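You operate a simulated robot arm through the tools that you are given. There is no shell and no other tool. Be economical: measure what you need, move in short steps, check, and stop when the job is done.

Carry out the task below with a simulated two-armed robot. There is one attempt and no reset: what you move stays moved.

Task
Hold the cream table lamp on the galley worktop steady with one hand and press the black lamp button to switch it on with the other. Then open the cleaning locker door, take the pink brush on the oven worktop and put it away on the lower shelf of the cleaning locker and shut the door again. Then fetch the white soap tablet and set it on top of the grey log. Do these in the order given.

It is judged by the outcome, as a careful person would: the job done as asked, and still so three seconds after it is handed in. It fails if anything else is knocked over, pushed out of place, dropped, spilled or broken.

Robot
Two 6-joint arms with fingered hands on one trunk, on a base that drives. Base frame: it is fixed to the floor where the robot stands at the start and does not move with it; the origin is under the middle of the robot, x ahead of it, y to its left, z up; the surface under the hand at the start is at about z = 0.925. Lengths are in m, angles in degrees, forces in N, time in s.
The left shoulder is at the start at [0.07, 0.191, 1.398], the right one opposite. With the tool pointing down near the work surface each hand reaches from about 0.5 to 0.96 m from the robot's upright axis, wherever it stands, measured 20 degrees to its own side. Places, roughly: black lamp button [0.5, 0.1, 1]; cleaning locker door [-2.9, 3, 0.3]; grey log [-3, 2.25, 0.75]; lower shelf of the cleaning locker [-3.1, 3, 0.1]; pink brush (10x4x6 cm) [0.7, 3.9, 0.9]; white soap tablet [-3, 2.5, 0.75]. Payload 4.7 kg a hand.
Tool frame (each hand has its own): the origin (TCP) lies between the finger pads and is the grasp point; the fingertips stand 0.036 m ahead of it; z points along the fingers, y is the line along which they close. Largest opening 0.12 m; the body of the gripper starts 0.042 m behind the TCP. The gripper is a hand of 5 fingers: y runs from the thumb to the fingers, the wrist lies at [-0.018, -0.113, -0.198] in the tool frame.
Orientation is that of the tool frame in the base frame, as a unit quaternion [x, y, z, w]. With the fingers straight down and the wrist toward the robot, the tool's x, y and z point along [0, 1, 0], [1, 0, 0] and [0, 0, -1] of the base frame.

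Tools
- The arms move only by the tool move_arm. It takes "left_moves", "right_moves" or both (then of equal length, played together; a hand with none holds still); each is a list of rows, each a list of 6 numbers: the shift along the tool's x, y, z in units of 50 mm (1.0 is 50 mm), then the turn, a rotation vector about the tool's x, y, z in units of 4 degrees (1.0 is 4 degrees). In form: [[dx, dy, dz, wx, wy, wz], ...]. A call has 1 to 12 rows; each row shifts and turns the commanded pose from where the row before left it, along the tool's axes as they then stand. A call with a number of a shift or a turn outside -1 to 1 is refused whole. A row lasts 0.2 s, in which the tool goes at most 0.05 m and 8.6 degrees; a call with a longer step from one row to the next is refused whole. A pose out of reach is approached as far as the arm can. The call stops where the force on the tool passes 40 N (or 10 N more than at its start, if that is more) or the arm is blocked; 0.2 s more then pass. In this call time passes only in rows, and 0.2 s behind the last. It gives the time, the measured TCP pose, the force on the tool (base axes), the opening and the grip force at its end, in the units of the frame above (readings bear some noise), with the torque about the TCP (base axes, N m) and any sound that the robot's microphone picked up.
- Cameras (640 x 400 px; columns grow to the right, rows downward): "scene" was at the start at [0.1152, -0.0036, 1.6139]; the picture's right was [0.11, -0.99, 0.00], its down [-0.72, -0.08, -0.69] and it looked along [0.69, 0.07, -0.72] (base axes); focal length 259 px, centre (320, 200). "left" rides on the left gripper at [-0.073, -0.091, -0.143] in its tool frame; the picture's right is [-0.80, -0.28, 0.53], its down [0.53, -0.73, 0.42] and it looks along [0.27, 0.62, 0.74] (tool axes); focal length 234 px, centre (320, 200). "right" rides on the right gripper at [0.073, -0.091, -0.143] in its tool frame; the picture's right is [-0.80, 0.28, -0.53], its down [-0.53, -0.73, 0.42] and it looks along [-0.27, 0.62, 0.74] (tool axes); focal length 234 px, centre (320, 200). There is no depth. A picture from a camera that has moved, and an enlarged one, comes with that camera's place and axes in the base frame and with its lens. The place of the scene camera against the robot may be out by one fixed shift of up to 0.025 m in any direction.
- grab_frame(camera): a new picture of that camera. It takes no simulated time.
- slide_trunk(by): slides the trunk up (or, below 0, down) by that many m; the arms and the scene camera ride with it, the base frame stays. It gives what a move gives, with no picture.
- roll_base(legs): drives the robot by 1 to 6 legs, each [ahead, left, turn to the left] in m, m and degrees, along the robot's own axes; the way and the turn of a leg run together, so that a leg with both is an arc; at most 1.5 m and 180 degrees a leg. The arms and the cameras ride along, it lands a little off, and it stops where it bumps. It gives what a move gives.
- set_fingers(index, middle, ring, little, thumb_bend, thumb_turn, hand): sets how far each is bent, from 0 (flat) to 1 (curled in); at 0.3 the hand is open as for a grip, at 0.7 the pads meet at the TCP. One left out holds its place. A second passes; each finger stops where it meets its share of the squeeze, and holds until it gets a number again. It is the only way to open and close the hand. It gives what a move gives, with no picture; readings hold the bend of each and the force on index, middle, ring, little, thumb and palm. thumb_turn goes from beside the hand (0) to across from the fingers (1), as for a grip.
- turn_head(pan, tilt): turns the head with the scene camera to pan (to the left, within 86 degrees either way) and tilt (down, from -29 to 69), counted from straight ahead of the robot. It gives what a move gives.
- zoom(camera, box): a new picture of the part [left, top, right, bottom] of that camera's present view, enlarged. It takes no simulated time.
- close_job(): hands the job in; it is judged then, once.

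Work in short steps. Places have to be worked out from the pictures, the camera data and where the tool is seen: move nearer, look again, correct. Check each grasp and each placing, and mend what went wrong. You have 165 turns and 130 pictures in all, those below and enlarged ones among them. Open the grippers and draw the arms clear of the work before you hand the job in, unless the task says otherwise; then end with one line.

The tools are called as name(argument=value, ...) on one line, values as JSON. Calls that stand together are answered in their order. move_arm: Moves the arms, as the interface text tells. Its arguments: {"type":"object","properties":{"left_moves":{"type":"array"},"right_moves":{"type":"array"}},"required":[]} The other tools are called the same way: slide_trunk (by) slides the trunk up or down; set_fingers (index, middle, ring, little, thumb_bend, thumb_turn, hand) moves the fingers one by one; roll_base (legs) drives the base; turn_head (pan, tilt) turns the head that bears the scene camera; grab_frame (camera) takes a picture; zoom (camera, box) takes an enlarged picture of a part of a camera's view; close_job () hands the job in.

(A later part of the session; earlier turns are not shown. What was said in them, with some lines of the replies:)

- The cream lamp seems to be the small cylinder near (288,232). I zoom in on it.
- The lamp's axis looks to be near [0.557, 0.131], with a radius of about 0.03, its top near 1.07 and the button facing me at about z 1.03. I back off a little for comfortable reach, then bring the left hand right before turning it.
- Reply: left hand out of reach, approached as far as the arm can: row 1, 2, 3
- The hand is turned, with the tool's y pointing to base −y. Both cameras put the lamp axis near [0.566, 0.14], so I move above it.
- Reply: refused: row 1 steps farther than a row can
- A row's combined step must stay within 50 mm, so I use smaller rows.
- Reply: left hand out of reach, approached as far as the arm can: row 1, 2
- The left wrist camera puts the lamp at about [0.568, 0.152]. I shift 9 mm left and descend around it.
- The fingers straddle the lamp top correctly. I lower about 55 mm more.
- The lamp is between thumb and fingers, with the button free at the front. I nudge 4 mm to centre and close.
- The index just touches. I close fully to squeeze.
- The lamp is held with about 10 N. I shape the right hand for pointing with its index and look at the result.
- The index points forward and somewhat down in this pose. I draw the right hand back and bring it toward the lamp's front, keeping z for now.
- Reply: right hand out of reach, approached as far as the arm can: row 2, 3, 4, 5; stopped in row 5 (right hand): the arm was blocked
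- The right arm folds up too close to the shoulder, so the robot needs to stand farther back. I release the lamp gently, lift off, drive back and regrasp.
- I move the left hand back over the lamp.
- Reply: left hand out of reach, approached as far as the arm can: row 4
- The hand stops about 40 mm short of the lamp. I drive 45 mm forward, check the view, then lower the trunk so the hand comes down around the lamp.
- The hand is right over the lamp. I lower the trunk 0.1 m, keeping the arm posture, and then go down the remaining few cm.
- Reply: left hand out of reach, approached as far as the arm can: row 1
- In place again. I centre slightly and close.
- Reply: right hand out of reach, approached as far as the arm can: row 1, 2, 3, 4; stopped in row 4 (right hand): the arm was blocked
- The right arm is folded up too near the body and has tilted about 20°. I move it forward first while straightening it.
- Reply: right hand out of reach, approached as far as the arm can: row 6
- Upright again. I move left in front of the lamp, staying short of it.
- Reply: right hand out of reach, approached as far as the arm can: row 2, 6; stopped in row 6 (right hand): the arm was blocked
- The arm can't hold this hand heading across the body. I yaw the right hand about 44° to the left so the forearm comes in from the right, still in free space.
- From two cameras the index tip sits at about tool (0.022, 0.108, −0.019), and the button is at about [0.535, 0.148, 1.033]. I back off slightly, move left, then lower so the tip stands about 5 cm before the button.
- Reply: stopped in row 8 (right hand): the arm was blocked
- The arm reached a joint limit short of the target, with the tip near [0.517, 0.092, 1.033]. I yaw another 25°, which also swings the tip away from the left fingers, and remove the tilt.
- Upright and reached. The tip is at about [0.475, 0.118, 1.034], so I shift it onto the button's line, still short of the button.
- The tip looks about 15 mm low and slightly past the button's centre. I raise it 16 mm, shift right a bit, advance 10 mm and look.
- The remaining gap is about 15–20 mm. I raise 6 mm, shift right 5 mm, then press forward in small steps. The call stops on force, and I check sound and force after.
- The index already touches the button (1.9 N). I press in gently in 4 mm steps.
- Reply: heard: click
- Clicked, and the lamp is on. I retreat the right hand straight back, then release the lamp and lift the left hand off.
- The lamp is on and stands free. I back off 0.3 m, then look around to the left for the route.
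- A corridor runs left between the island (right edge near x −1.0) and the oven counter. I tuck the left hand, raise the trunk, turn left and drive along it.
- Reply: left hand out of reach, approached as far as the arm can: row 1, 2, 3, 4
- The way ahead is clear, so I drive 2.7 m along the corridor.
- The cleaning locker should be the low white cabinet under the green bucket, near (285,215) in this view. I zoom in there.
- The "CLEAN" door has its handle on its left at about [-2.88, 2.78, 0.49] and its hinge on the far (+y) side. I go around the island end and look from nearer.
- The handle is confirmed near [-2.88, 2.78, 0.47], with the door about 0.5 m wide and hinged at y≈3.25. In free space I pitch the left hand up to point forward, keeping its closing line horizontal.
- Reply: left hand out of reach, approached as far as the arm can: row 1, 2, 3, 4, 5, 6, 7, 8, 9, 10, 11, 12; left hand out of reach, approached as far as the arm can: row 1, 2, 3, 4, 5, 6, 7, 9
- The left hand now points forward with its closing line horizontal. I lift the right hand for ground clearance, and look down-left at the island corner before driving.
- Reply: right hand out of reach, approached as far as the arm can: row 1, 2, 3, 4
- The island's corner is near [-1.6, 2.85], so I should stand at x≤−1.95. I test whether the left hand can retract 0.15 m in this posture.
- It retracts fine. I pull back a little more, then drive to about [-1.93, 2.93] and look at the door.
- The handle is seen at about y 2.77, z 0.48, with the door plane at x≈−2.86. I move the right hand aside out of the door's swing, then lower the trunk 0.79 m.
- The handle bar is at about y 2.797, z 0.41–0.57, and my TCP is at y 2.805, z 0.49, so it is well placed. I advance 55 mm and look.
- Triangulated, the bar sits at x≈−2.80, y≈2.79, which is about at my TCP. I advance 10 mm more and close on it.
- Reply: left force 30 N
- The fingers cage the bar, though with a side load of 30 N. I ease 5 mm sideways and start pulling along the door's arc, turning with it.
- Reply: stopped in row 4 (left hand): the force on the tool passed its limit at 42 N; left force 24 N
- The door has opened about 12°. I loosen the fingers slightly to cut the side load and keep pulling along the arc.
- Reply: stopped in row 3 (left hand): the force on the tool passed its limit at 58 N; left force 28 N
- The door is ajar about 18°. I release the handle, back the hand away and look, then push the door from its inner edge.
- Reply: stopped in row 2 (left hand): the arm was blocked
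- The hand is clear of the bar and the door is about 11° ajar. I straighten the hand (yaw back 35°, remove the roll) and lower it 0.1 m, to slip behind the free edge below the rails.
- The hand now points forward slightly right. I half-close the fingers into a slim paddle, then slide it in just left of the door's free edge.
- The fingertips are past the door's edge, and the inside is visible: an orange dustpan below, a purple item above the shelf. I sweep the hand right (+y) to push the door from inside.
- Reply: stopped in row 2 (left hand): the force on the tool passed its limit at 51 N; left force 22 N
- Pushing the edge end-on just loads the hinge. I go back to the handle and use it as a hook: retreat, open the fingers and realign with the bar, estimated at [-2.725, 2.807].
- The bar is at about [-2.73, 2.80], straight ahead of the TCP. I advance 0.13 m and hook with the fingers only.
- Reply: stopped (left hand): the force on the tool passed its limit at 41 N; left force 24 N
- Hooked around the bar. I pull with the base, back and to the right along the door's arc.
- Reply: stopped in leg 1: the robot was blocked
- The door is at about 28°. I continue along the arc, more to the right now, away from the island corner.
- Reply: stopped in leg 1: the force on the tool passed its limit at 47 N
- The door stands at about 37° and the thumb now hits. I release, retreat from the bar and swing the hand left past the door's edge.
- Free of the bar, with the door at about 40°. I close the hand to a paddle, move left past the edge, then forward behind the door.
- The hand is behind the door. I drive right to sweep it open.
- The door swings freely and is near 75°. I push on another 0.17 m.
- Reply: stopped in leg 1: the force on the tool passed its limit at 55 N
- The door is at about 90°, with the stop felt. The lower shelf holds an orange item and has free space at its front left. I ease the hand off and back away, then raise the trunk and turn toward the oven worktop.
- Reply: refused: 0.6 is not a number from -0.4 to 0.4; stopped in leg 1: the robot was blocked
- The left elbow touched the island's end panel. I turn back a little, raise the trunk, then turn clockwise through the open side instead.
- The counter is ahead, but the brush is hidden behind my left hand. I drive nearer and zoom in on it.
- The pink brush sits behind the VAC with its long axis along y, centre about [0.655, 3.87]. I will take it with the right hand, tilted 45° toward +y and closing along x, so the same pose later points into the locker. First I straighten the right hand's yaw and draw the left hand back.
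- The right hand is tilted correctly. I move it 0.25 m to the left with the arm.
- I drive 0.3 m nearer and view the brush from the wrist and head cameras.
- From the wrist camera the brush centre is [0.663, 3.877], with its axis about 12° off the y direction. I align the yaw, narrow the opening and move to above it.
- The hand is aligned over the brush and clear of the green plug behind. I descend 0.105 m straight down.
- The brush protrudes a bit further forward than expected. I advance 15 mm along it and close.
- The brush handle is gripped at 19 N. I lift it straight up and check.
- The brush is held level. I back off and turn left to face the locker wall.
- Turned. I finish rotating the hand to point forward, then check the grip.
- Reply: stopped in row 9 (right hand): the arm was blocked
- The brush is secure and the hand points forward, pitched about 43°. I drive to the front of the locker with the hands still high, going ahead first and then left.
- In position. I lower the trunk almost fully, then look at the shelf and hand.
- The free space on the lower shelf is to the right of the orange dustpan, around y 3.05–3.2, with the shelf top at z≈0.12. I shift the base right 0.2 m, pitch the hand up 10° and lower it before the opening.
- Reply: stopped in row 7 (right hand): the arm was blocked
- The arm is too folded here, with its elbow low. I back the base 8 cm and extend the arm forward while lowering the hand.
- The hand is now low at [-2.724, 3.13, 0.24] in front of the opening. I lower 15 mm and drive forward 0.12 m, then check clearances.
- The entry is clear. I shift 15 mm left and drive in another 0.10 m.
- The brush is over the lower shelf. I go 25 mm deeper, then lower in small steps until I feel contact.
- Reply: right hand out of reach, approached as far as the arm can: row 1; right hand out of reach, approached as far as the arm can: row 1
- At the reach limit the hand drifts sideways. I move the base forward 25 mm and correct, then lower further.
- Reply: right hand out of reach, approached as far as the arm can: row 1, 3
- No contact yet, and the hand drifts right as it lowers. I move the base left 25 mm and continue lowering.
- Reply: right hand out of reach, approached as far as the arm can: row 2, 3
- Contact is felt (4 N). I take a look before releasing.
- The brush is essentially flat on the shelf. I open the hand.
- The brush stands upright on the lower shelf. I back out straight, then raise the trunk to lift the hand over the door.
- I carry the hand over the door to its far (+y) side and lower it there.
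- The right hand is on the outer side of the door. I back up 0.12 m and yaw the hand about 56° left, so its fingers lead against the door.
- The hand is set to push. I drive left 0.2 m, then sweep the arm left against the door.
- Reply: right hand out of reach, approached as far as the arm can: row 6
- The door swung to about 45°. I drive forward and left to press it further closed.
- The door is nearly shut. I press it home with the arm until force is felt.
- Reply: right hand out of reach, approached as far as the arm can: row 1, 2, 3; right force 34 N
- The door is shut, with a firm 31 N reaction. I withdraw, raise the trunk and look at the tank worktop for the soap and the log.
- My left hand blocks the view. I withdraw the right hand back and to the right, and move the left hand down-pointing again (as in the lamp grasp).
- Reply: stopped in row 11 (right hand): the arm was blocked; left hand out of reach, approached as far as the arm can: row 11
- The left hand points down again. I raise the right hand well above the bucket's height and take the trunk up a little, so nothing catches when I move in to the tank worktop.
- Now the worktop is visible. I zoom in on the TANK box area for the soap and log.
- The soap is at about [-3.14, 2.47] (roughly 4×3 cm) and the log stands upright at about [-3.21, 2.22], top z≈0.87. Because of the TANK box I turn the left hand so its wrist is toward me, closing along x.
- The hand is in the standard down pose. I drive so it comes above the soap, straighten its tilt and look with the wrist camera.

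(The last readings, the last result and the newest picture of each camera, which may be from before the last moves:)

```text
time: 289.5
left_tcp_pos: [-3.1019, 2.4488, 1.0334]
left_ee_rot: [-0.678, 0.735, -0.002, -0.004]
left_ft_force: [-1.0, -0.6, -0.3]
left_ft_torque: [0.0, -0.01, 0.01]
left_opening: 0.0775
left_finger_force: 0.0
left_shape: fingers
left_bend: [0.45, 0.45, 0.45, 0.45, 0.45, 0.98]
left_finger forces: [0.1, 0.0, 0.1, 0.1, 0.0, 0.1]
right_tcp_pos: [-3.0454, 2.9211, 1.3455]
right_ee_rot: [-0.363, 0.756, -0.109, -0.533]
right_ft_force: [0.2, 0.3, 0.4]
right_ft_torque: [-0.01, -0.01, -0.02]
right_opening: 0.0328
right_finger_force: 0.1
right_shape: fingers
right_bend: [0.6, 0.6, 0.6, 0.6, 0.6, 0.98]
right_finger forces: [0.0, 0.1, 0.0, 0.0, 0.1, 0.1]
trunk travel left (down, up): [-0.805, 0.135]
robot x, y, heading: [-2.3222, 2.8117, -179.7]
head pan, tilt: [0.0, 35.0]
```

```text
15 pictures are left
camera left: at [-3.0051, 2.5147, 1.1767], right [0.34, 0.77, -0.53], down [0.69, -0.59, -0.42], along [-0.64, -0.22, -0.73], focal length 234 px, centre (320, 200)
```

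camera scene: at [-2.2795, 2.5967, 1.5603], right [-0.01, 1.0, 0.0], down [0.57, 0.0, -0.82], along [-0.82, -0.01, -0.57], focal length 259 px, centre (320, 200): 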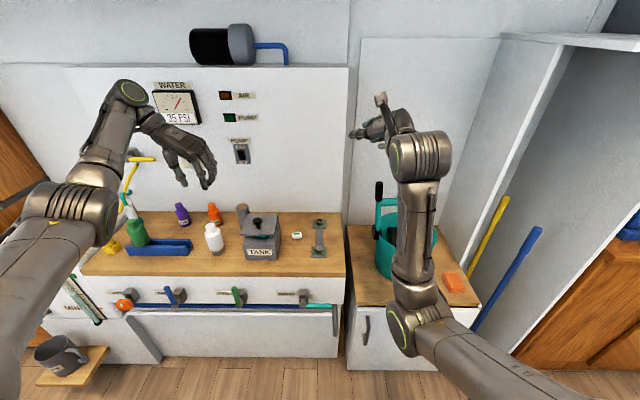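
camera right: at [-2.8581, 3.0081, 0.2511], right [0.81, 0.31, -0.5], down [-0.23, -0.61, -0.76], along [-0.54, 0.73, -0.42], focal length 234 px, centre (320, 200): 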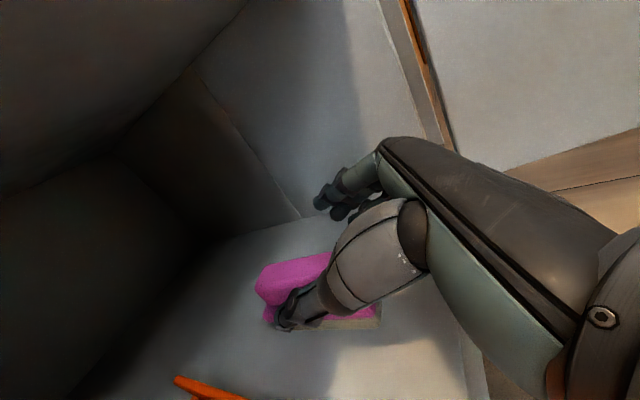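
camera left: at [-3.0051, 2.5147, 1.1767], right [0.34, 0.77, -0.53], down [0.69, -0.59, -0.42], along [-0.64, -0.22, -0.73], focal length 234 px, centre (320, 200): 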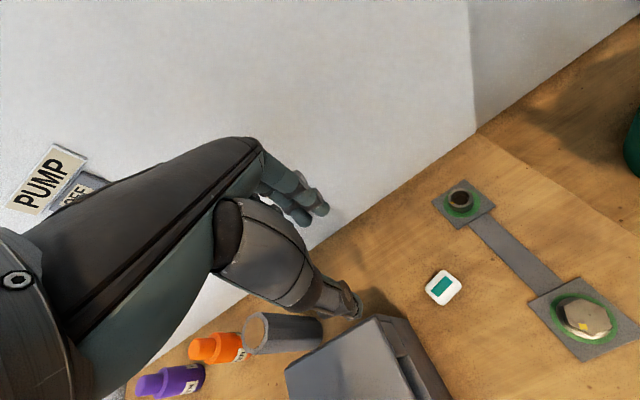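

The wrist camera puts the soap at about [-3.07, 2.50] with the worktop nearer z≈0.81. I move over it and lower partway, then look again.

move_arm(left_moves=[[-0.36, -0.18, 0.6, 0, 0, 0], [-0.36, -0.18, 0.6, 0, 0, 0], [-0.36, -0.18, 0.6, 0, 0, 0]])

grab_frame(camera="left")

```text
time: 290.3
left_tcp_pos: [-3.069, 2.5013, 0.9446]
left_ee_rot: [-0.678, 0.735, -0.003, -0.004]
left_ft_force: [-0.4, 0.4, 0.7]
left_ft_torque: [-0.03, 0.01, -0.02]
left_opening: 0.0778
left_finger_force: 0.0
left_shape: fingers
left_bend: [0.45, 0.45, 0.45, 0.45, 0.45, 0.98]
left_finger forces: [0.0, 0.1, 0.0, 0.0, 0.0, 0.0]
right_tcp_pos: [-3.0443, 2.9221, 1.346]
right_ee_rot: [-0.363, 0.756, -0.11, -0.534]
right_ft_force: [0.0, 0.4, -1.1]
right_ft_torque: [0.02, 0.04, 0.02]
right_opening: 0.0333
right_finger_force: 0.0
right_shape: fingers
right_bend: [0.6, 0.6, 0.6, 0.6, 0.6, 0.98]
right_finger forces: [0.0, 0.0, 0.0, 0.0, 0.0, 0.0]
trunk travel left (down, up): [-0.805, 0.135]
robot x, y, heading: [-2.3224, 2.8122, -179.7]
head pan, tilt: [0.0, 35.0]
```

```text
14 pictures are left
camera left: at [-2.9716, 2.5659, 1.0879], right [0.34, 0.77, -0.53], down [0.69, -0.59, -0.42], along [-0.64, -0.22, -0.73], focal length 234 px, centre (320, 200)
```

left: 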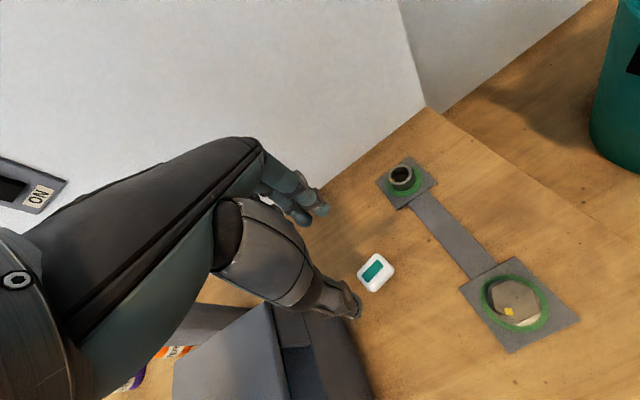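

Triangulated, the soap is at [-3.069, 2.504] with its top at z≈0.81, directly under the hand. I descend, slowly at the end.

move_arm(left_moves=[[-0.05, 0, 0.7, 0, 0, 0], [0, 0, 0.7, 0, 0, 0], [0, 0, 0.4, 0, 0, 0], [0, 0, 0.2, 0, 0, 0], [0, 0, 0.2, 0, 0, 0]])

grab_frame(camera="left")

```text
time: 291.5
left_tcp_pos: [-3.07, 2.5013, 0.8391]
left_ee_rot: [-0.677, 0.736, 0.001, -0.008]
left_ft_force: [-2.3, -0.8, 17.6]
left_ft_torque: [-0.17, 0.82, 0.04]
left_opening: 0.0777
left_finger_force: 8.9
left_shape: fingers
left_bend: [0.45, 0.44, 0.45, 0.45, 0.45, 0.98]
left_finger forces: [0.1, 17.1, 0.0, 0.1, 0.6, 0.3]
right_tcp_pos: [-3.042, 2.9221, 1.3485]
right_ee_rot: [-0.363, 0.755, -0.109, -0.535]
right_ft_force: [0.3, -0.8, 0.5]
right_ft_torque: [-0.02, -0.03, -0.01]
right_opening: 0.0332
right_finger_force: 0.0
right_shape: fingers
right_bend: [0.6, 0.6, 0.6, 0.6, 0.6, 0.98]
right_finger forces: [0.0, 0.0, 0.1, 0.1, 0.0, 0.0]
trunk travel left (down, up): [-0.805, 0.135]
robot x, y, heading: [-2.3232, 2.808, -179.5]
head pan, tilt: [0.0, 35.0]
```

```text
13 pictures are left
camera left: at [-2.9712, 2.5679, 0.9812], right [0.34, 0.77, -0.54], down [0.68, -0.59, -0.43], along [-0.65, -0.22, -0.73], focal length 234 px, centre (320, 200)
```

left: 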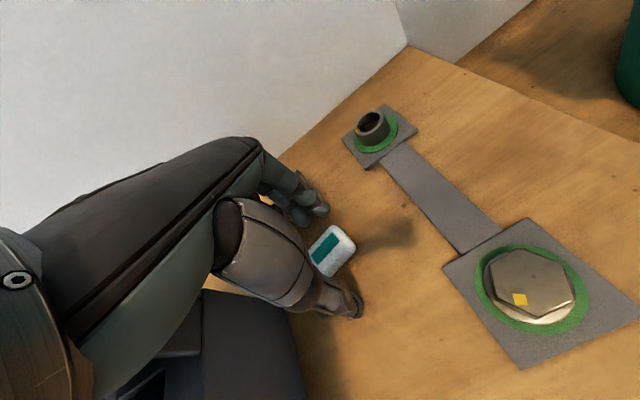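

The middle fingertip touches the worktop, and the soap lies between thumb and fingers. I raise 4 mm and close.

move_arm(left_moves=[[0, 0, -0.12, 0, 0, 0]])

set_fingers(hand="left", index=0.72, middle=0.72, ring=0.72, little=0.72, thumb_bend=0.72)

grab_frame(camera="left")

```text
time: 291.9
left_tcp_pos: [-3.0682, 2.5023, 0.8403]
left_ee_rot: [-0.678, 0.735, -0.003, -0.003]
left_ft_force: [-1.4, 0.1, 8.8]
left_ft_torque: [-0.08, 0.51, 0.01]
left_opening: 0.0778
left_finger_force: 5.6
left_shape: fingers
left_bend: [0.45, 0.44, 0.45, 0.45, 0.45, 0.98]
left_finger forces: [0.1, 9.9, 0.0, 0.0, 0.0, 0.9]
right_tcp_pos: [-3.0433, 2.9228, 1.3464]
right_ee_rot: [-0.363, 0.756, -0.109, -0.534]
right_ft_force: [-0.6, -0.5, 0.2]
right_ft_torque: [-0.01, -0.03, 0.01]
right_opening: 0.0331
right_finger_force: 0.0
right_shape: fingers
right_bend: [0.6, 0.6, 0.6, 0.6, 0.6, 0.98]
right_finger forces: [0.0, 0.0, 0.0, 0.0, 0.0, 0.0]
trunk travel left (down, up): [-0.805, 0.135]
robot x, y, heading: [-2.3194, 2.8135, -179.8]
head pan, tilt: [0.0, 35.0]
```

```text
time: 292.9
left_tcp_pos: [-3.0696, 2.5022, 0.8392]
left_ee_rot: [-0.678, 0.735, -0.002, -0.002]
left_ft_force: [1.0, 2.9, 3.3]
left_ft_torque: [-0.12, -0.04, 0.06]
left_opening: 0.0288
left_finger_force: 14.6
left_shape: fingers
left_bend: [0.61, 0.66, 0.72, 0.72, 0.63, 0.96]
left_finger forces: [9.0, 5.3, 0.0, 0.0, 14.0, 1.6]
right_tcp_pos: [-3.0445, 2.9216, 1.345]
right_ee_rot: [-0.362, 0.756, -0.11, -0.534]
right_ft_force: [0.2, -0.2, 0.2]
right_ft_torque: [-0.02, 0.02, 0.03]
right_opening: 0.033
right_finger_force: 0.0
right_shape: fingers
right_bend: [0.6, 0.6, 0.6, 0.6, 0.6, 0.98]
right_finger forces: [0.1, 0.1, 0.0, 0.0, 0.0, 0.0]
trunk travel left (down, up): [-0.805, 0.135]
robot x, y, heading: [-2.3212, 2.8113, -180.0]
head pan, tilt: [0.0, 35.0]
```

```text
12 pictures are left
camera left: at [-2.9724, 2.5669, 0.9831], right [0.34, 0.77, -0.53], down [0.69, -0.59, -0.42], along [-0.64, -0.22, -0.73], focal length 234 px, centre (320, 200)
```

left: 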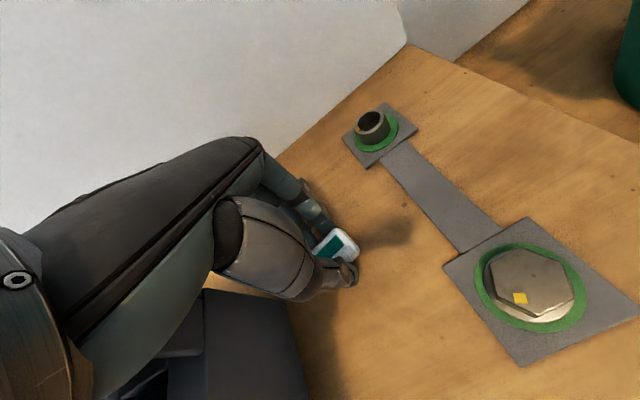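

The soap is gripped (thumb 14 N). I lift 0.2 m and move left toward the log, then look.

move_arm(left_moves=[[0, 0, -0.4, 0, 0, 0], [0, 0, -0.85, 0, 0, 0], [0, 0, -0.85, 0, 0, 0], [0, 0, -0.85, 0, 0, 0], [0, 0, -0.85, 0, 0, 0]])

roll_base(legs=[[0, 0.15, 0]])

grab_frame(camera="left")

```text
time: 294.1
left_tcp_pos: [-3.0716, 2.5016, 1.03]
left_ee_rot: [-0.678, 0.735, -0.001, -0.003]
left_ft_force: [-0.9, -0.4, -1.3]
left_ft_torque: [0.05, 0.01, -0.02]
left_opening: 0.0294
left_finger_force: 13.6
left_shape: fingers
left_bend: [0.62, 0.66, 0.72, 0.72, 0.63, 0.96]
left_finger forces: [8.3, 5.7, 0.0, 0.1, 13.8, 0.0]
right_tcp_pos: [-3.0453, 2.9219, 1.3455]
right_ee_rot: [-0.362, 0.756, -0.11, -0.534]
right_ft_force: [0.3, 1.5, -0.4]
right_ft_torque: [-0.04, 0.0, 0.04]
right_opening: 0.0332
right_finger_force: 0.0
right_shape: fingers
right_bend: [0.6, 0.6, 0.6, 0.6, 0.6, 0.98]
right_finger forces: [0.1, 0.1, 0.0, 0.0, 0.0, 0.1]
trunk travel left (down, up): [-0.805, 0.135]
robot x, y, heading: [-2.3231, 2.81, -179.8]
head pan, tilt: [0.0, 35.0]
```

```text
time: 295.4
left_tcp_pos: [-3.0711, 2.3539, 1.0289]
left_ee_rot: [-0.677, 0.736, -0.002, -0.003]
left_ft_force: [-0.1, 0.1, 0.5]
left_ft_torque: [-0.01, 0.04, 0.0]
left_opening: 0.029
left_finger_force: 14.1
left_shape: fingers
left_bend: [0.62, 0.66, 0.72, 0.72, 0.63, 0.96]
left_finger forces: [8.2, 5.5, 0.0, 0.0, 13.9, 0.0]
right_tcp_pos: [-3.0442, 2.7756, 1.3449]
right_ee_rot: [-0.361, 0.756, -0.109, -0.534]
right_ft_force: [0.0, 0.4, -0.4]
right_ft_torque: [-0.05, -0.01, 0.02]
right_opening: 0.0329
right_finger_force: 0.0
right_shape: fingers
right_bend: [0.6, 0.6, 0.6, 0.6, 0.6, 0.98]
right_finger forces: [0.1, 0.0, 0.0, 0.0, 0.0, 0.0]
trunk travel left (down, up): [-0.805, 0.135]
robot x, y, heading: [-2.3229, 2.6611, -179.9]
head pan, tilt: [0.0, 35.0]
```

```text
11 pictures are left
camera left: at [-2.9747, 2.4188, 1.173], right [0.34, 0.77, -0.53], down [0.68, -0.59, -0.42], along [-0.64, -0.22, -0.73], focal length 234 px, centre (320, 200)
```

left: 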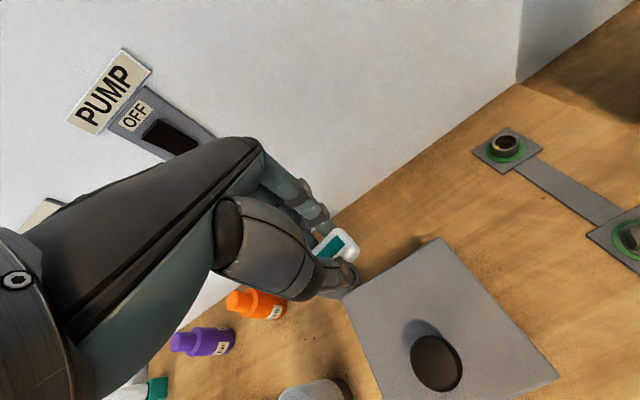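

From combined rays the log's top centre is about [-3.110, 2.282] at z≈0.93. I move the soap above it, staying high, and check with the head camera.

move_arm(left_moves=[[0.57, 0.21, 0, 0, 0, 0], [0.57, 0.21, 0, 0, 0, 0], [0.57, 0.22, 0, 0, 0, 0]])

turn_head(pan=15, tilt=30)

grab_frame(camera="scene")

```text
time: 296.2
left_tcp_pos: [-3.1099, 2.2708, 1.0294]
left_ee_rot: [-0.677, 0.736, -0.001, -0.002]
left_ft_force: [-0.2, 0.8, -1.4]
left_ft_torque: [-0.02, 0.01, -0.01]
left_opening: 0.029
left_finger_force: 14.0
left_shape: fingers
left_bend: [0.62, 0.66, 0.72, 0.72, 0.63, 0.96]
left_finger forces: [8.2, 5.5, 0.0, 0.0, 13.8, 0.0]
right_tcp_pos: [-3.0449, 2.7729, 1.3451]
right_ee_rot: [-0.362, 0.757, -0.107, -0.533]
right_ft_force: [-0.2, 0.0, -0.3]
right_ft_torque: [0.05, 0.01, 0.0]
right_opening: 0.0331
right_finger_force: 0.1
right_shape: fingers
right_bend: [0.6, 0.6, 0.6, 0.6, 0.6, 0.98]
right_finger forces: [0.1, 0.0, 0.0, 0.1, 0.0, 0.0]
trunk travel left (down, up): [-0.805, 0.135]
robot x, y, heading: [-2.3253, 2.6558, -179.9]
head pan, tilt: [0.0, 35.0]
```

```text
time: 297.0
left_tcp_pos: [-3.1095, 2.2717, 1.0304]
left_ee_rot: [-0.677, 0.736, -0.001, -0.003]
left_ft_force: [0.2, 0.9, -0.1]
left_ft_torque: [0.01, -0.02, -0.01]
left_opening: 0.0291
left_finger_force: 13.7
left_shape: fingers
left_bend: [0.62, 0.66, 0.72, 0.72, 0.63, 0.96]
left_finger forces: [8.4, 5.5, 0.0, 0.1, 13.9, 0.0]
right_tcp_pos: [-3.0447, 2.7736, 1.3442]
right_ee_rot: [-0.362, 0.756, -0.109, -0.534]
right_ft_force: [-0.8, -1.0, 0.3]
right_ft_torque: [-0.02, -0.02, 0.04]
right_opening: 0.0331
right_finger_force: 0.0
right_shape: fingers
right_bend: [0.6, 0.6, 0.6, 0.6, 0.6, 0.98]
right_finger forces: [0.0, 0.1, 0.2, 0.1, 0.0, 0.1]
trunk travel left (down, up): [-0.805, 0.135]
robot x, y, heading: [-2.3225, 2.6596, -179.8]
head pan, tilt: [15.0, 30.0]
```

```text
10 pictures are left
camera scene: at [-2.4764, 2.6251, 1.568], right [-0.26, 0.97, 0.0], down [0.48, 0.13, -0.87], along [-0.84, -0.23, -0.5], focal length 259 px, centre (320, 200)
```

scene: 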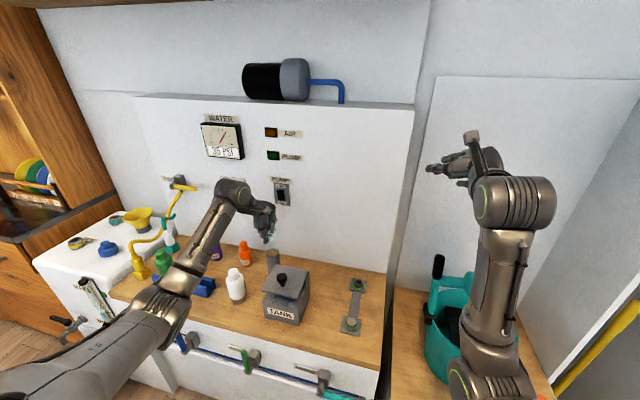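

zoom(camera="scene", box=[220, 190, 320, 330])

```text
2.86 times, centred on (270, 260) of scene
camera zoom: at [-2.4764, 2.6251, 1.568], right [-0.26, 0.97, 0.0], down [0.48, 0.13, -0.87], along [-0.84, -0.23, -0.5], focal length 739 px, centre (463, 29)
```

zoom: 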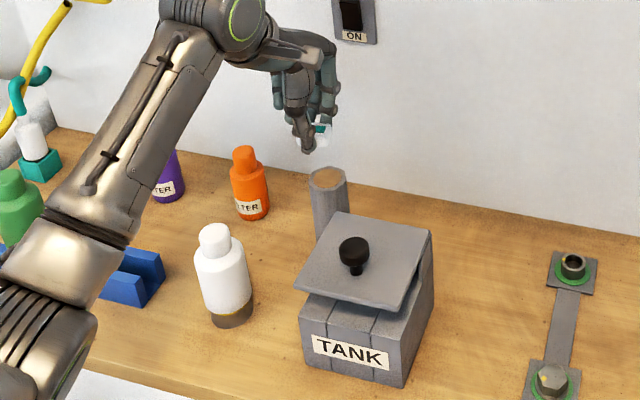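

The check agrees: log top at about [-3.109, 2.282], z 0.93, with the soap nearly straight above. I nudge 6 mm and descend, slowing for contact.

move_arm(left_moves=[[-0.09, -0.11, 0.3, 0, 0, 0], [0, 0, 0.4, 0, 0, 0], [0, 0, 0.1, 0, 0, 0]])

zoom(camera="scene", box=[220, 200, 320, 300])

```text
time: 297.8
left_tcp_pos: [-3.1047, 2.274, 0.9901]
left_ee_rot: [-0.677, 0.736, -0.002, -0.004]
left_ft_force: [1.9, -0.1, -0.6]
left_ft_torque: [-0.01, -0.02, 0.02]
left_opening: 0.0291
left_finger_force: 13.6
left_shape: fingers
left_bend: [0.62, 0.66, 0.72, 0.72, 0.63, 0.96]
left_finger forces: [8.3, 5.6, 0.0, 0.0, 14.0, 0.1]
right_tcp_pos: [-3.0444, 2.7736, 1.3448]
right_ee_rot: [-0.362, 0.756, -0.109, -0.534]
right_ft_force: [-0.7, -0.6, 0.2]
right_ft_torque: [0.02, -0.02, 0.0]
right_opening: 0.0331
right_finger_force: 0.0
right_shape: fingers
right_bend: [0.6, 0.6, 0.6, 0.6, 0.6, 0.98]
right_finger forces: [0.0, 0.0, 0.1, 0.0, 0.0, 0.0]
trunk travel left (down, up): [-0.805, 0.135]
robot x, y, heading: [-2.3248, 2.6625, -179.8]
head pan, tilt: [15.0, 30.0]
```

```text
4.00 times, centred on (270, 250) of scene
camera zoom: at [-2.4764, 2.6247, 1.5681], right [-0.26, 0.97, 0.0], down [0.48, 0.13, -0.87], along [-0.84, -0.23, -0.5], focal length 1035 px, centre (520, 0)
```

zoom: 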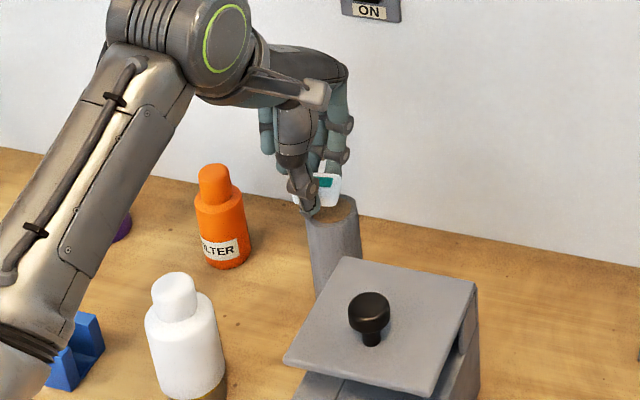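

The soap is about 10 mm left of the log's centre. I shift right 10 mm and lower in small steps to contact.

move_arm(left_moves=[[-0.2, 0, 0, 0, 0, 0], [0, 0, 0.1, 0, 0, 0], [0, 0, 0.1, 0, 0, 0]])

move_arm(left_moves=[[0, 0, 0.08, 0, 0, 0]])

```text
time: 298.6
left_tcp_pos: [-3.1043, 2.283, 0.9791]
left_ee_rot: [-0.676, 0.737, -0.002, -0.003]
left_ft_force: [0.4, -0.1, 0.3]
left_ft_torque: [0.0, 0.02, -0.04]
left_opening: 0.0287
left_finger_force: 14.1
left_shape: fingers
left_bend: [0.62, 0.66, 0.72, 0.72, 0.63, 0.96]
left_finger forces: [8.2, 5.6, 0.1, 0.1, 13.9, 0.1]
right_tcp_pos: [-3.0439, 2.7733, 1.3454]
right_ee_rot: [-0.362, 0.757, -0.109, -0.533]
right_ft_force: [-0.3, -0.2, 0.3]
right_ft_torque: [-0.01, 0.0, -0.01]
right_opening: 0.0332
right_finger_force: 0.1
right_shape: fingers
right_bend: [0.6, 0.6, 0.6, 0.6, 0.6, 0.98]
right_finger forces: [0.0, 0.0, 0.0, 0.0, 0.0, 0.1]
trunk travel left (down, up): [-0.805, 0.135]
robot x, y, heading: [-2.3232, 2.6584, -179.8]
head pan, tilt: [15.0, 30.0]
```

```text
time: 299.0
left_tcp_pos: [-3.104, 2.2834, 0.9748]
left_ee_rot: [-0.676, 0.737, -0.002, -0.003]
left_ft_force: [-0.8, 0.5, 0.5]
left_ft_torque: [0.01, 0.02, 0.0]
left_opening: 0.0288
left_finger_force: 13.6
left_shape: fingers
left_bend: [0.62, 0.66, 0.72, 0.72, 0.63, 0.96]
left_finger forces: [8.3, 5.6, 0.0, 0.1, 13.8, 0.0]
right_tcp_pos: [-3.0443, 2.7724, 1.3451]
right_ee_rot: [-0.362, 0.757, -0.109, -0.533]
right_ft_force: [0.8, 0.0, 0.1]
right_ft_torque: [0.0, -0.01, 0.02]
right_opening: 0.033
right_finger_force: 0.0
right_shape: fingers
right_bend: [0.6, 0.6, 0.6, 0.6, 0.6, 0.98]
right_finger forces: [0.1, 0.0, 0.1, 0.1, 0.0, 0.0]
trunk travel left (down, up): [-0.805, 0.135]
robot x, y, heading: [-2.3204, 2.6639, -180.2]
head pan, tilt: [15.0, 30.0]
```

No contact yet. I continue in 3 mm steps.

move_arm(left_moves=[[0, 0, 0.06, 0, 0, 0], [0, 0, 0.06, 0, 0, 0]])

zoom(camera="scene", box=[230, 200, 300, 270])

```text
time: 299.6
left_tcp_pos: [-3.1032, 2.2843, 0.9706]
left_ee_rot: [-0.677, 0.736, -0.001, -0.004]
left_ft_force: [-0.2, -1.3, 1.4]
left_ft_torque: [0.0, -0.01, -0.02]
left_opening: 0.0289
left_finger_force: 14.5
left_shape: fingers
left_bend: [0.61, 0.66, 0.72, 0.72, 0.63, 0.96]
left_finger forces: [8.7, 5.5, 0.0, 0.0, 13.9, 0.0]
right_tcp_pos: [-3.0434, 2.7729, 1.3454]
right_ee_rot: [-0.362, 0.756, -0.109, -0.534]
right_ft_force: [-0.8, -0.4, 0.4]
right_ft_torque: [-0.01, 0.01, -0.01]
right_opening: 0.0333
right_finger_force: 0.0
right_shape: fingers
right_bend: [0.6, 0.6, 0.6, 0.6, 0.6, 0.98]
right_finger forces: [0.0, 0.0, 0.0, 0.0, 0.0, 0.0]
trunk travel left (down, up): [-0.805, 0.135]
robot x, y, heading: [-2.3233, 2.6586, -179.6]
head pan, tilt: [15.0, 30.0]
```

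```text
5.71 times, centred on (265, 235) of scene
camera zoom: at [-2.476, 2.6247, 1.5681], right [-0.26, 0.97, 0.0], down [0.48, 0.13, -0.87], along [-0.84, -0.23, -0.5], focal length 1478 px, centre (634, 0)
```

zoom: 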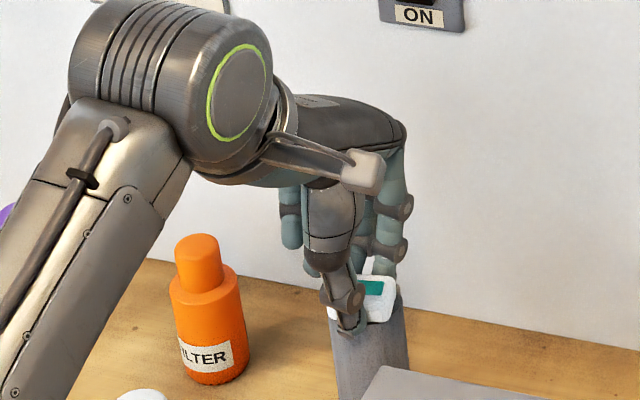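

The soap looks seated on the log top. I press 3 mm more to confirm contact, then release carefully.

move_arm(left_moves=[[0, 0, 0.06, 0, 0, 0]])

```text
time: 300.0
left_tcp_pos: [-3.1021, 2.2839, 0.9679]
left_ee_rot: [-0.676, 0.737, -0.001, -0.006]
left_ft_force: [-0.9, 0.5, 8.6]
left_ft_torque: [0.1, -0.1, -0.02]
left_opening: 0.0286
left_finger_force: 15.0
left_shape: fingers
left_bend: [0.61, 0.66, 0.72, 0.72, 0.63, 0.96]
left_finger forces: [9.3, 5.6, 0.1, 0.0, 14.1, 0.0]
right_tcp_pos: [-3.0432, 2.7731, 1.3466]
right_ee_rot: [-0.362, 0.756, -0.109, -0.534]
right_ft_force: [-0.2, 0.1, 0.5]
right_ft_torque: [-0.02, -0.02, -0.01]
right_opening: 0.0331
right_finger_force: 0.1
right_shape: fingers
right_bend: [0.6, 0.6, 0.6, 0.6, 0.6, 0.98]
right_finger forces: [0.0, 0.0, 0.0, 0.0, 0.0, 0.0]
trunk travel left (down, up): [-0.805, 0.135]
robot x, y, heading: [-2.3215, 2.6587, -180.4]
head pan, tilt: [15.0, 30.0]
```

Contact is firm at 8.6 N. I ease up 2 mm and open in two stages.

move_arm(left_moves=[[0, 0, -0.04, 0, 0, 0]])

set_fingers(hand="left", index=0.55, middle=0.58, ring=0.6, little=0.6, thumb_bend=0.57)

set_fingers(hand="left", index=0.42, middle=0.42, ring=0.42, little=0.42, thumb_bend=0.45)

zoom(camera="scene", box=[230, 200, 300, 270])

```text
time: 300.4
left_tcp_pos: [-3.103, 2.2848, 0.9692]
left_ee_rot: [-0.677, 0.736, -0.003, -0.004]
left_ft_force: [-0.6, -0.6, 6.4]
left_ft_torque: [0.1, -0.09, -0.03]
left_opening: 0.0288
left_finger_force: 14.7
left_shape: fingers
left_bend: [0.61, 0.66, 0.72, 0.72, 0.63, 0.96]
left_finger forces: [9.4, 5.5, 0.0, 0.1, 14.1, 0.0]
right_tcp_pos: [-3.0443, 2.7733, 1.3449]
right_ee_rot: [-0.362, 0.756, -0.109, -0.534]
right_ft_force: [-0.8, 0.0, 0.3]
right_ft_torque: [-0.02, 0.0, -0.04]
right_opening: 0.0332
right_finger_force: 0.0
right_shape: fingers
right_bend: [0.6, 0.6, 0.6, 0.6, 0.6, 0.98]
right_finger forces: [0.0, 0.1, 0.0, 0.1, 0.0, 0.0]
trunk travel left (down, up): [-0.805, 0.135]
robot x, y, heading: [-2.3231, 2.66, -179.9]
head pan, tilt: [15.0, 30.0]
```

```text
time: 301.4
left_tcp_pos: [-3.1031, 2.2844, 0.9702]
left_ee_rot: [-0.677, 0.736, -0.001, -0.004]
left_ft_force: [0.3, 0.7, 8.0]
left_ft_torque: [0.01, 0.23, -0.01]
left_opening: 0.0458
left_finger_force: 3.9
left_shape: fingers
left_bend: [0.55, 0.58, 0.6, 0.6, 0.56, 0.97]
left_finger forces: [2.4, 5.5, 0.0, 0.0, 0.0, 0.0]
right_tcp_pos: [-3.0428, 2.7732, 1.3462]
right_ee_rot: [-0.362, 0.756, -0.109, -0.534]
right_ft_force: [-0.1, 0.0, -0.2]
right_ft_torque: [-0.01, -0.03, 0.01]
right_opening: 0.0333
right_finger_force: 0.0
right_shape: fingers
right_bend: [0.6, 0.6, 0.6, 0.6, 0.6, 0.98]
right_finger forces: [0.0, 0.1, 0.0, 0.1, 0.1, 0.0]
trunk travel left (down, up): [-0.805, 0.135]
robot x, y, heading: [-2.3225, 2.6601, -180.0]
head pan, tilt: [15.0, 30.0]
```

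```text
time: 302.4
left_tcp_pos: [-3.1044, 2.2836, 0.9682]
left_ee_rot: [-0.676, 0.736, -0.002, -0.002]
left_ft_force: [-1.5, -0.4, 2.4]
left_ft_torque: [-0.04, 0.18, 0.04]
left_opening: 0.0824
left_finger_force: 1.5
left_shape: fingers
left_bend: [0.42, 0.41, 0.42, 0.42, 0.45, 0.97]
left_finger forces: [0.1, 2.9, 0.0, 0.0, 0.0, 0.0]
right_tcp_pos: [-3.0448, 2.7737, 1.3464]
right_ee_rot: [-0.362, 0.756, -0.109, -0.534]
right_ft_force: [-0.2, 0.2, 0.3]
right_ft_torque: [0.0, -0.04, 0.0]
right_opening: 0.0332
right_finger_force: 0.0
right_shape: fingers
right_bend: [0.6, 0.6, 0.6, 0.6, 0.6, 0.98]
right_finger forces: [0.1, 0.0, 0.0, 0.1, 0.0, 0.1]
trunk travel left (down, up): [-0.805, 0.135]
robot x, y, heading: [-2.3225, 2.6624, -179.5]
head pan, tilt: [15.0, 30.0]
```

```text
5.71 times, centred on (265, 235) of scene
camera zoom: at [-2.4759, 2.625, 1.5681], right [-0.26, 0.97, 0.0], down [0.48, 0.13, -0.87], along [-0.84, -0.23, -0.5], focal length 1478 px, centre (634, 0)
```

zoom: 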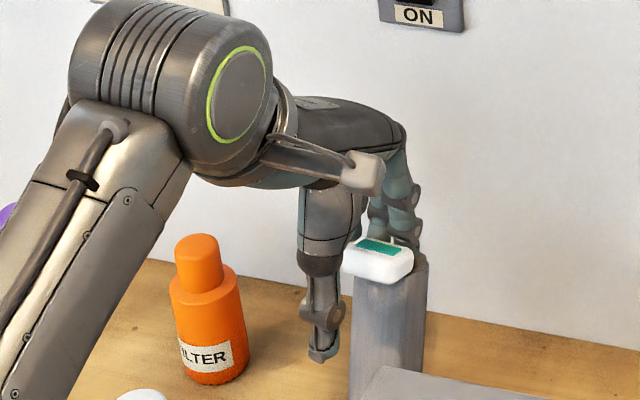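

The soap sits on the log, with the fingers open around it. I lift straight up slowly.

move_arm(left_moves=[[0, 0, -0.1, 0, 0, 0], [0, 0, -0.15, 0, 0, 0], [0, 0, -0.3, 0, 0, 0], [0, 0, -0.6, 0, 0, 0], [0, 0, -0.8, 0, 0, 0], [0, 0, -0.8, 0, 0, 0]])

zoom(camera="scene", box=[220, 200, 320, 300])

```text
time: 303.8
left_tcp_pos: [-3.1036, 2.2882, 1.107]
left_ee_rot: [-0.677, 0.736, -0.002, -0.003]
left_ft_force: [0.7, 0.1, -0.4]
left_ft_torque: [0.03, 0.03, -0.04]
left_opening: 0.0828
left_finger_force: 0.1
left_shape: fingers
left_bend: [0.42, 0.42, 0.42, 0.42, 0.45, 0.97]
left_finger forces: [0.0, 0.1, 0.0, 0.0, 0.1, 0.0]
right_tcp_pos: [-3.0451, 2.7735, 1.3465]
right_ee_rot: [-0.362, 0.757, -0.109, -0.534]
right_ft_force: [-0.1, 0.6, 0.2]
right_ft_torque: [-0.01, 0.03, 0.0]
right_opening: 0.0329
right_finger_force: 0.0
right_shape: fingers
right_bend: [0.6, 0.6, 0.6, 0.6, 0.6, 0.98]
right_finger forces: [0.1, 0.0, 0.0, 0.0, 0.1, 0.0]
trunk travel left (down, up): [-0.805, 0.135]
robot x, y, heading: [-2.3222, 2.6608, -179.7]
head pan, tilt: [15.0, 30.0]
```

```text
4.00 times, centred on (270, 250) of scene
camera zoom: at [-2.4759, 2.6253, 1.568], right [-0.26, 0.97, 0.0], down [0.48, 0.13, -0.87], along [-0.84, -0.23, -0.5], focal length 1035 px, centre (520, 0)
```

zoom: 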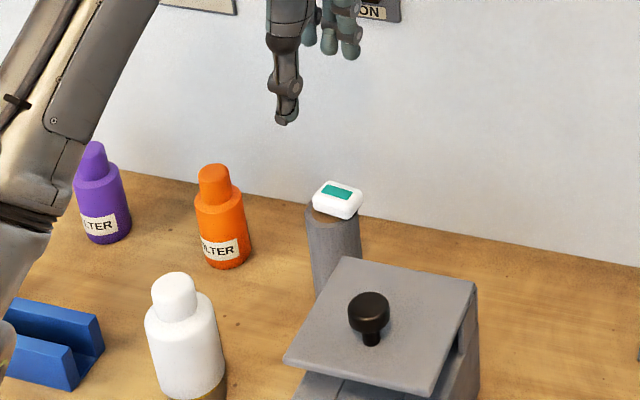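

The soap sits squarely on the log, and the log is in its place. I back the robot away and open the right hand.

roll_base(legs=[[-0.3, 0, 0]])

set_fingers(hand="right", index=0.3, middle=0.3, ring=0.3, little=0.3, thumb_bend=0.3)

grab_frame(camera="scene")

```text
time: 305.9
left_tcp_pos: [-2.8091, 2.2874, 1.1054]
left_ee_rot: [-0.677, 0.736, -0.001, -0.003]
left_ft_force: [-0.1, -0.3, -0.5]
left_ft_torque: [0.01, -0.02, 0.01]
left_opening: 0.0826
left_finger_force: 0.0
left_shape: fingers
left_bend: [0.42, 0.42, 0.42, 0.42, 0.45, 0.97]
left_finger forces: [0.0, 0.0, 0.1, 0.0, 0.0, 0.0]
right_tcp_pos: [-2.7501, 2.7744, 1.3439]
right_ee_rot: [-0.362, 0.757, -0.109, -0.533]
right_ft_force: [0.4, -0.8, 0.2]
right_ft_torque: [0.01, -0.03, 0.02]
right_opening: 0.0332
right_finger_force: 0.0
right_shape: fingers
right_bend: [0.6, 0.6, 0.6, 0.6, 0.6, 0.98]
right_finger forces: [0.1, 0.0, 0.0, 0.0, 0.0, 0.0]
trunk travel left (down, up): [-0.805, 0.135]
robot x, y, heading: [-2.0256, 2.6608, -180.1]
head pan, tilt: [15.0, 30.0]
```

```text
time: 306.9
left_tcp_pos: [-2.8092, 2.2869, 1.1064]
left_ee_rot: [-0.677, 0.736, -0.002, -0.003]
left_ft_force: [0.0, 0.5, -1.0]
left_ft_torque: [-0.04, 0.0, 0.0]
left_opening: 0.0828
left_finger_force: 0.0
left_shape: fingers
left_bend: [0.42, 0.42, 0.42, 0.42, 0.45, 0.97]
left_finger forces: [0.1, 0.0, 0.0, 0.0, 0.1, 0.0]
right_tcp_pos: [-2.7499, 2.7746, 1.3439]
right_ee_rot: [-0.362, 0.756, -0.109, -0.534]
right_ft_force: [0.1, 0.2, -0.2]
right_ft_torque: [-0.02, -0.02, 0.0]
right_opening: 0.1221
right_finger_force: 0.1
right_shape: fingers
right_bend: [0.3, 0.3, 0.3, 0.3, 0.3, 0.98]
right_finger forces: [0.0, 0.0, 0.0, 0.0, 0.0, 0.0]
trunk travel left (down, up): [-0.805, 0.135]
robot x, y, heading: [-2.0322, 2.6586, -179.7]
head pan, tilt: [15.0, 30.0]
```

```text
4 pictures are left
camera scene: at [-2.181, 2.6252, 1.568], right [-0.26, 0.97, 0.0], down [0.48, 0.13, -0.87], along [-0.84, -0.22, -0.5], focal length 259 px, centre (320, 200)
```

scene: 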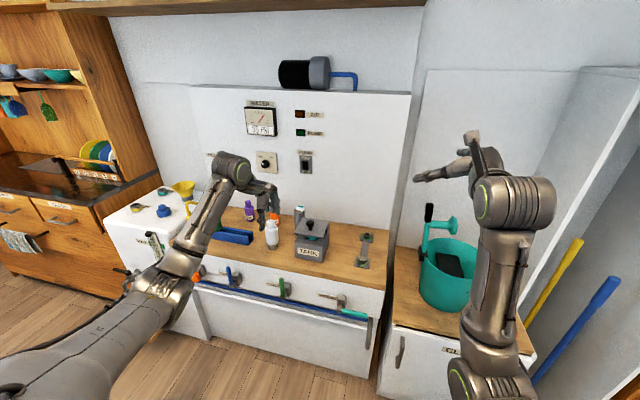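

The soap rests on the log, the locker door is shut and both hands are clear. I hand the job in.

close_job()

```text
The job is handed in.
```

I handed the job in with every step done in the order given: the lamp is on, the pink brush is on the locker's lower shelf with the door shut, and the soap sits on the grey log.
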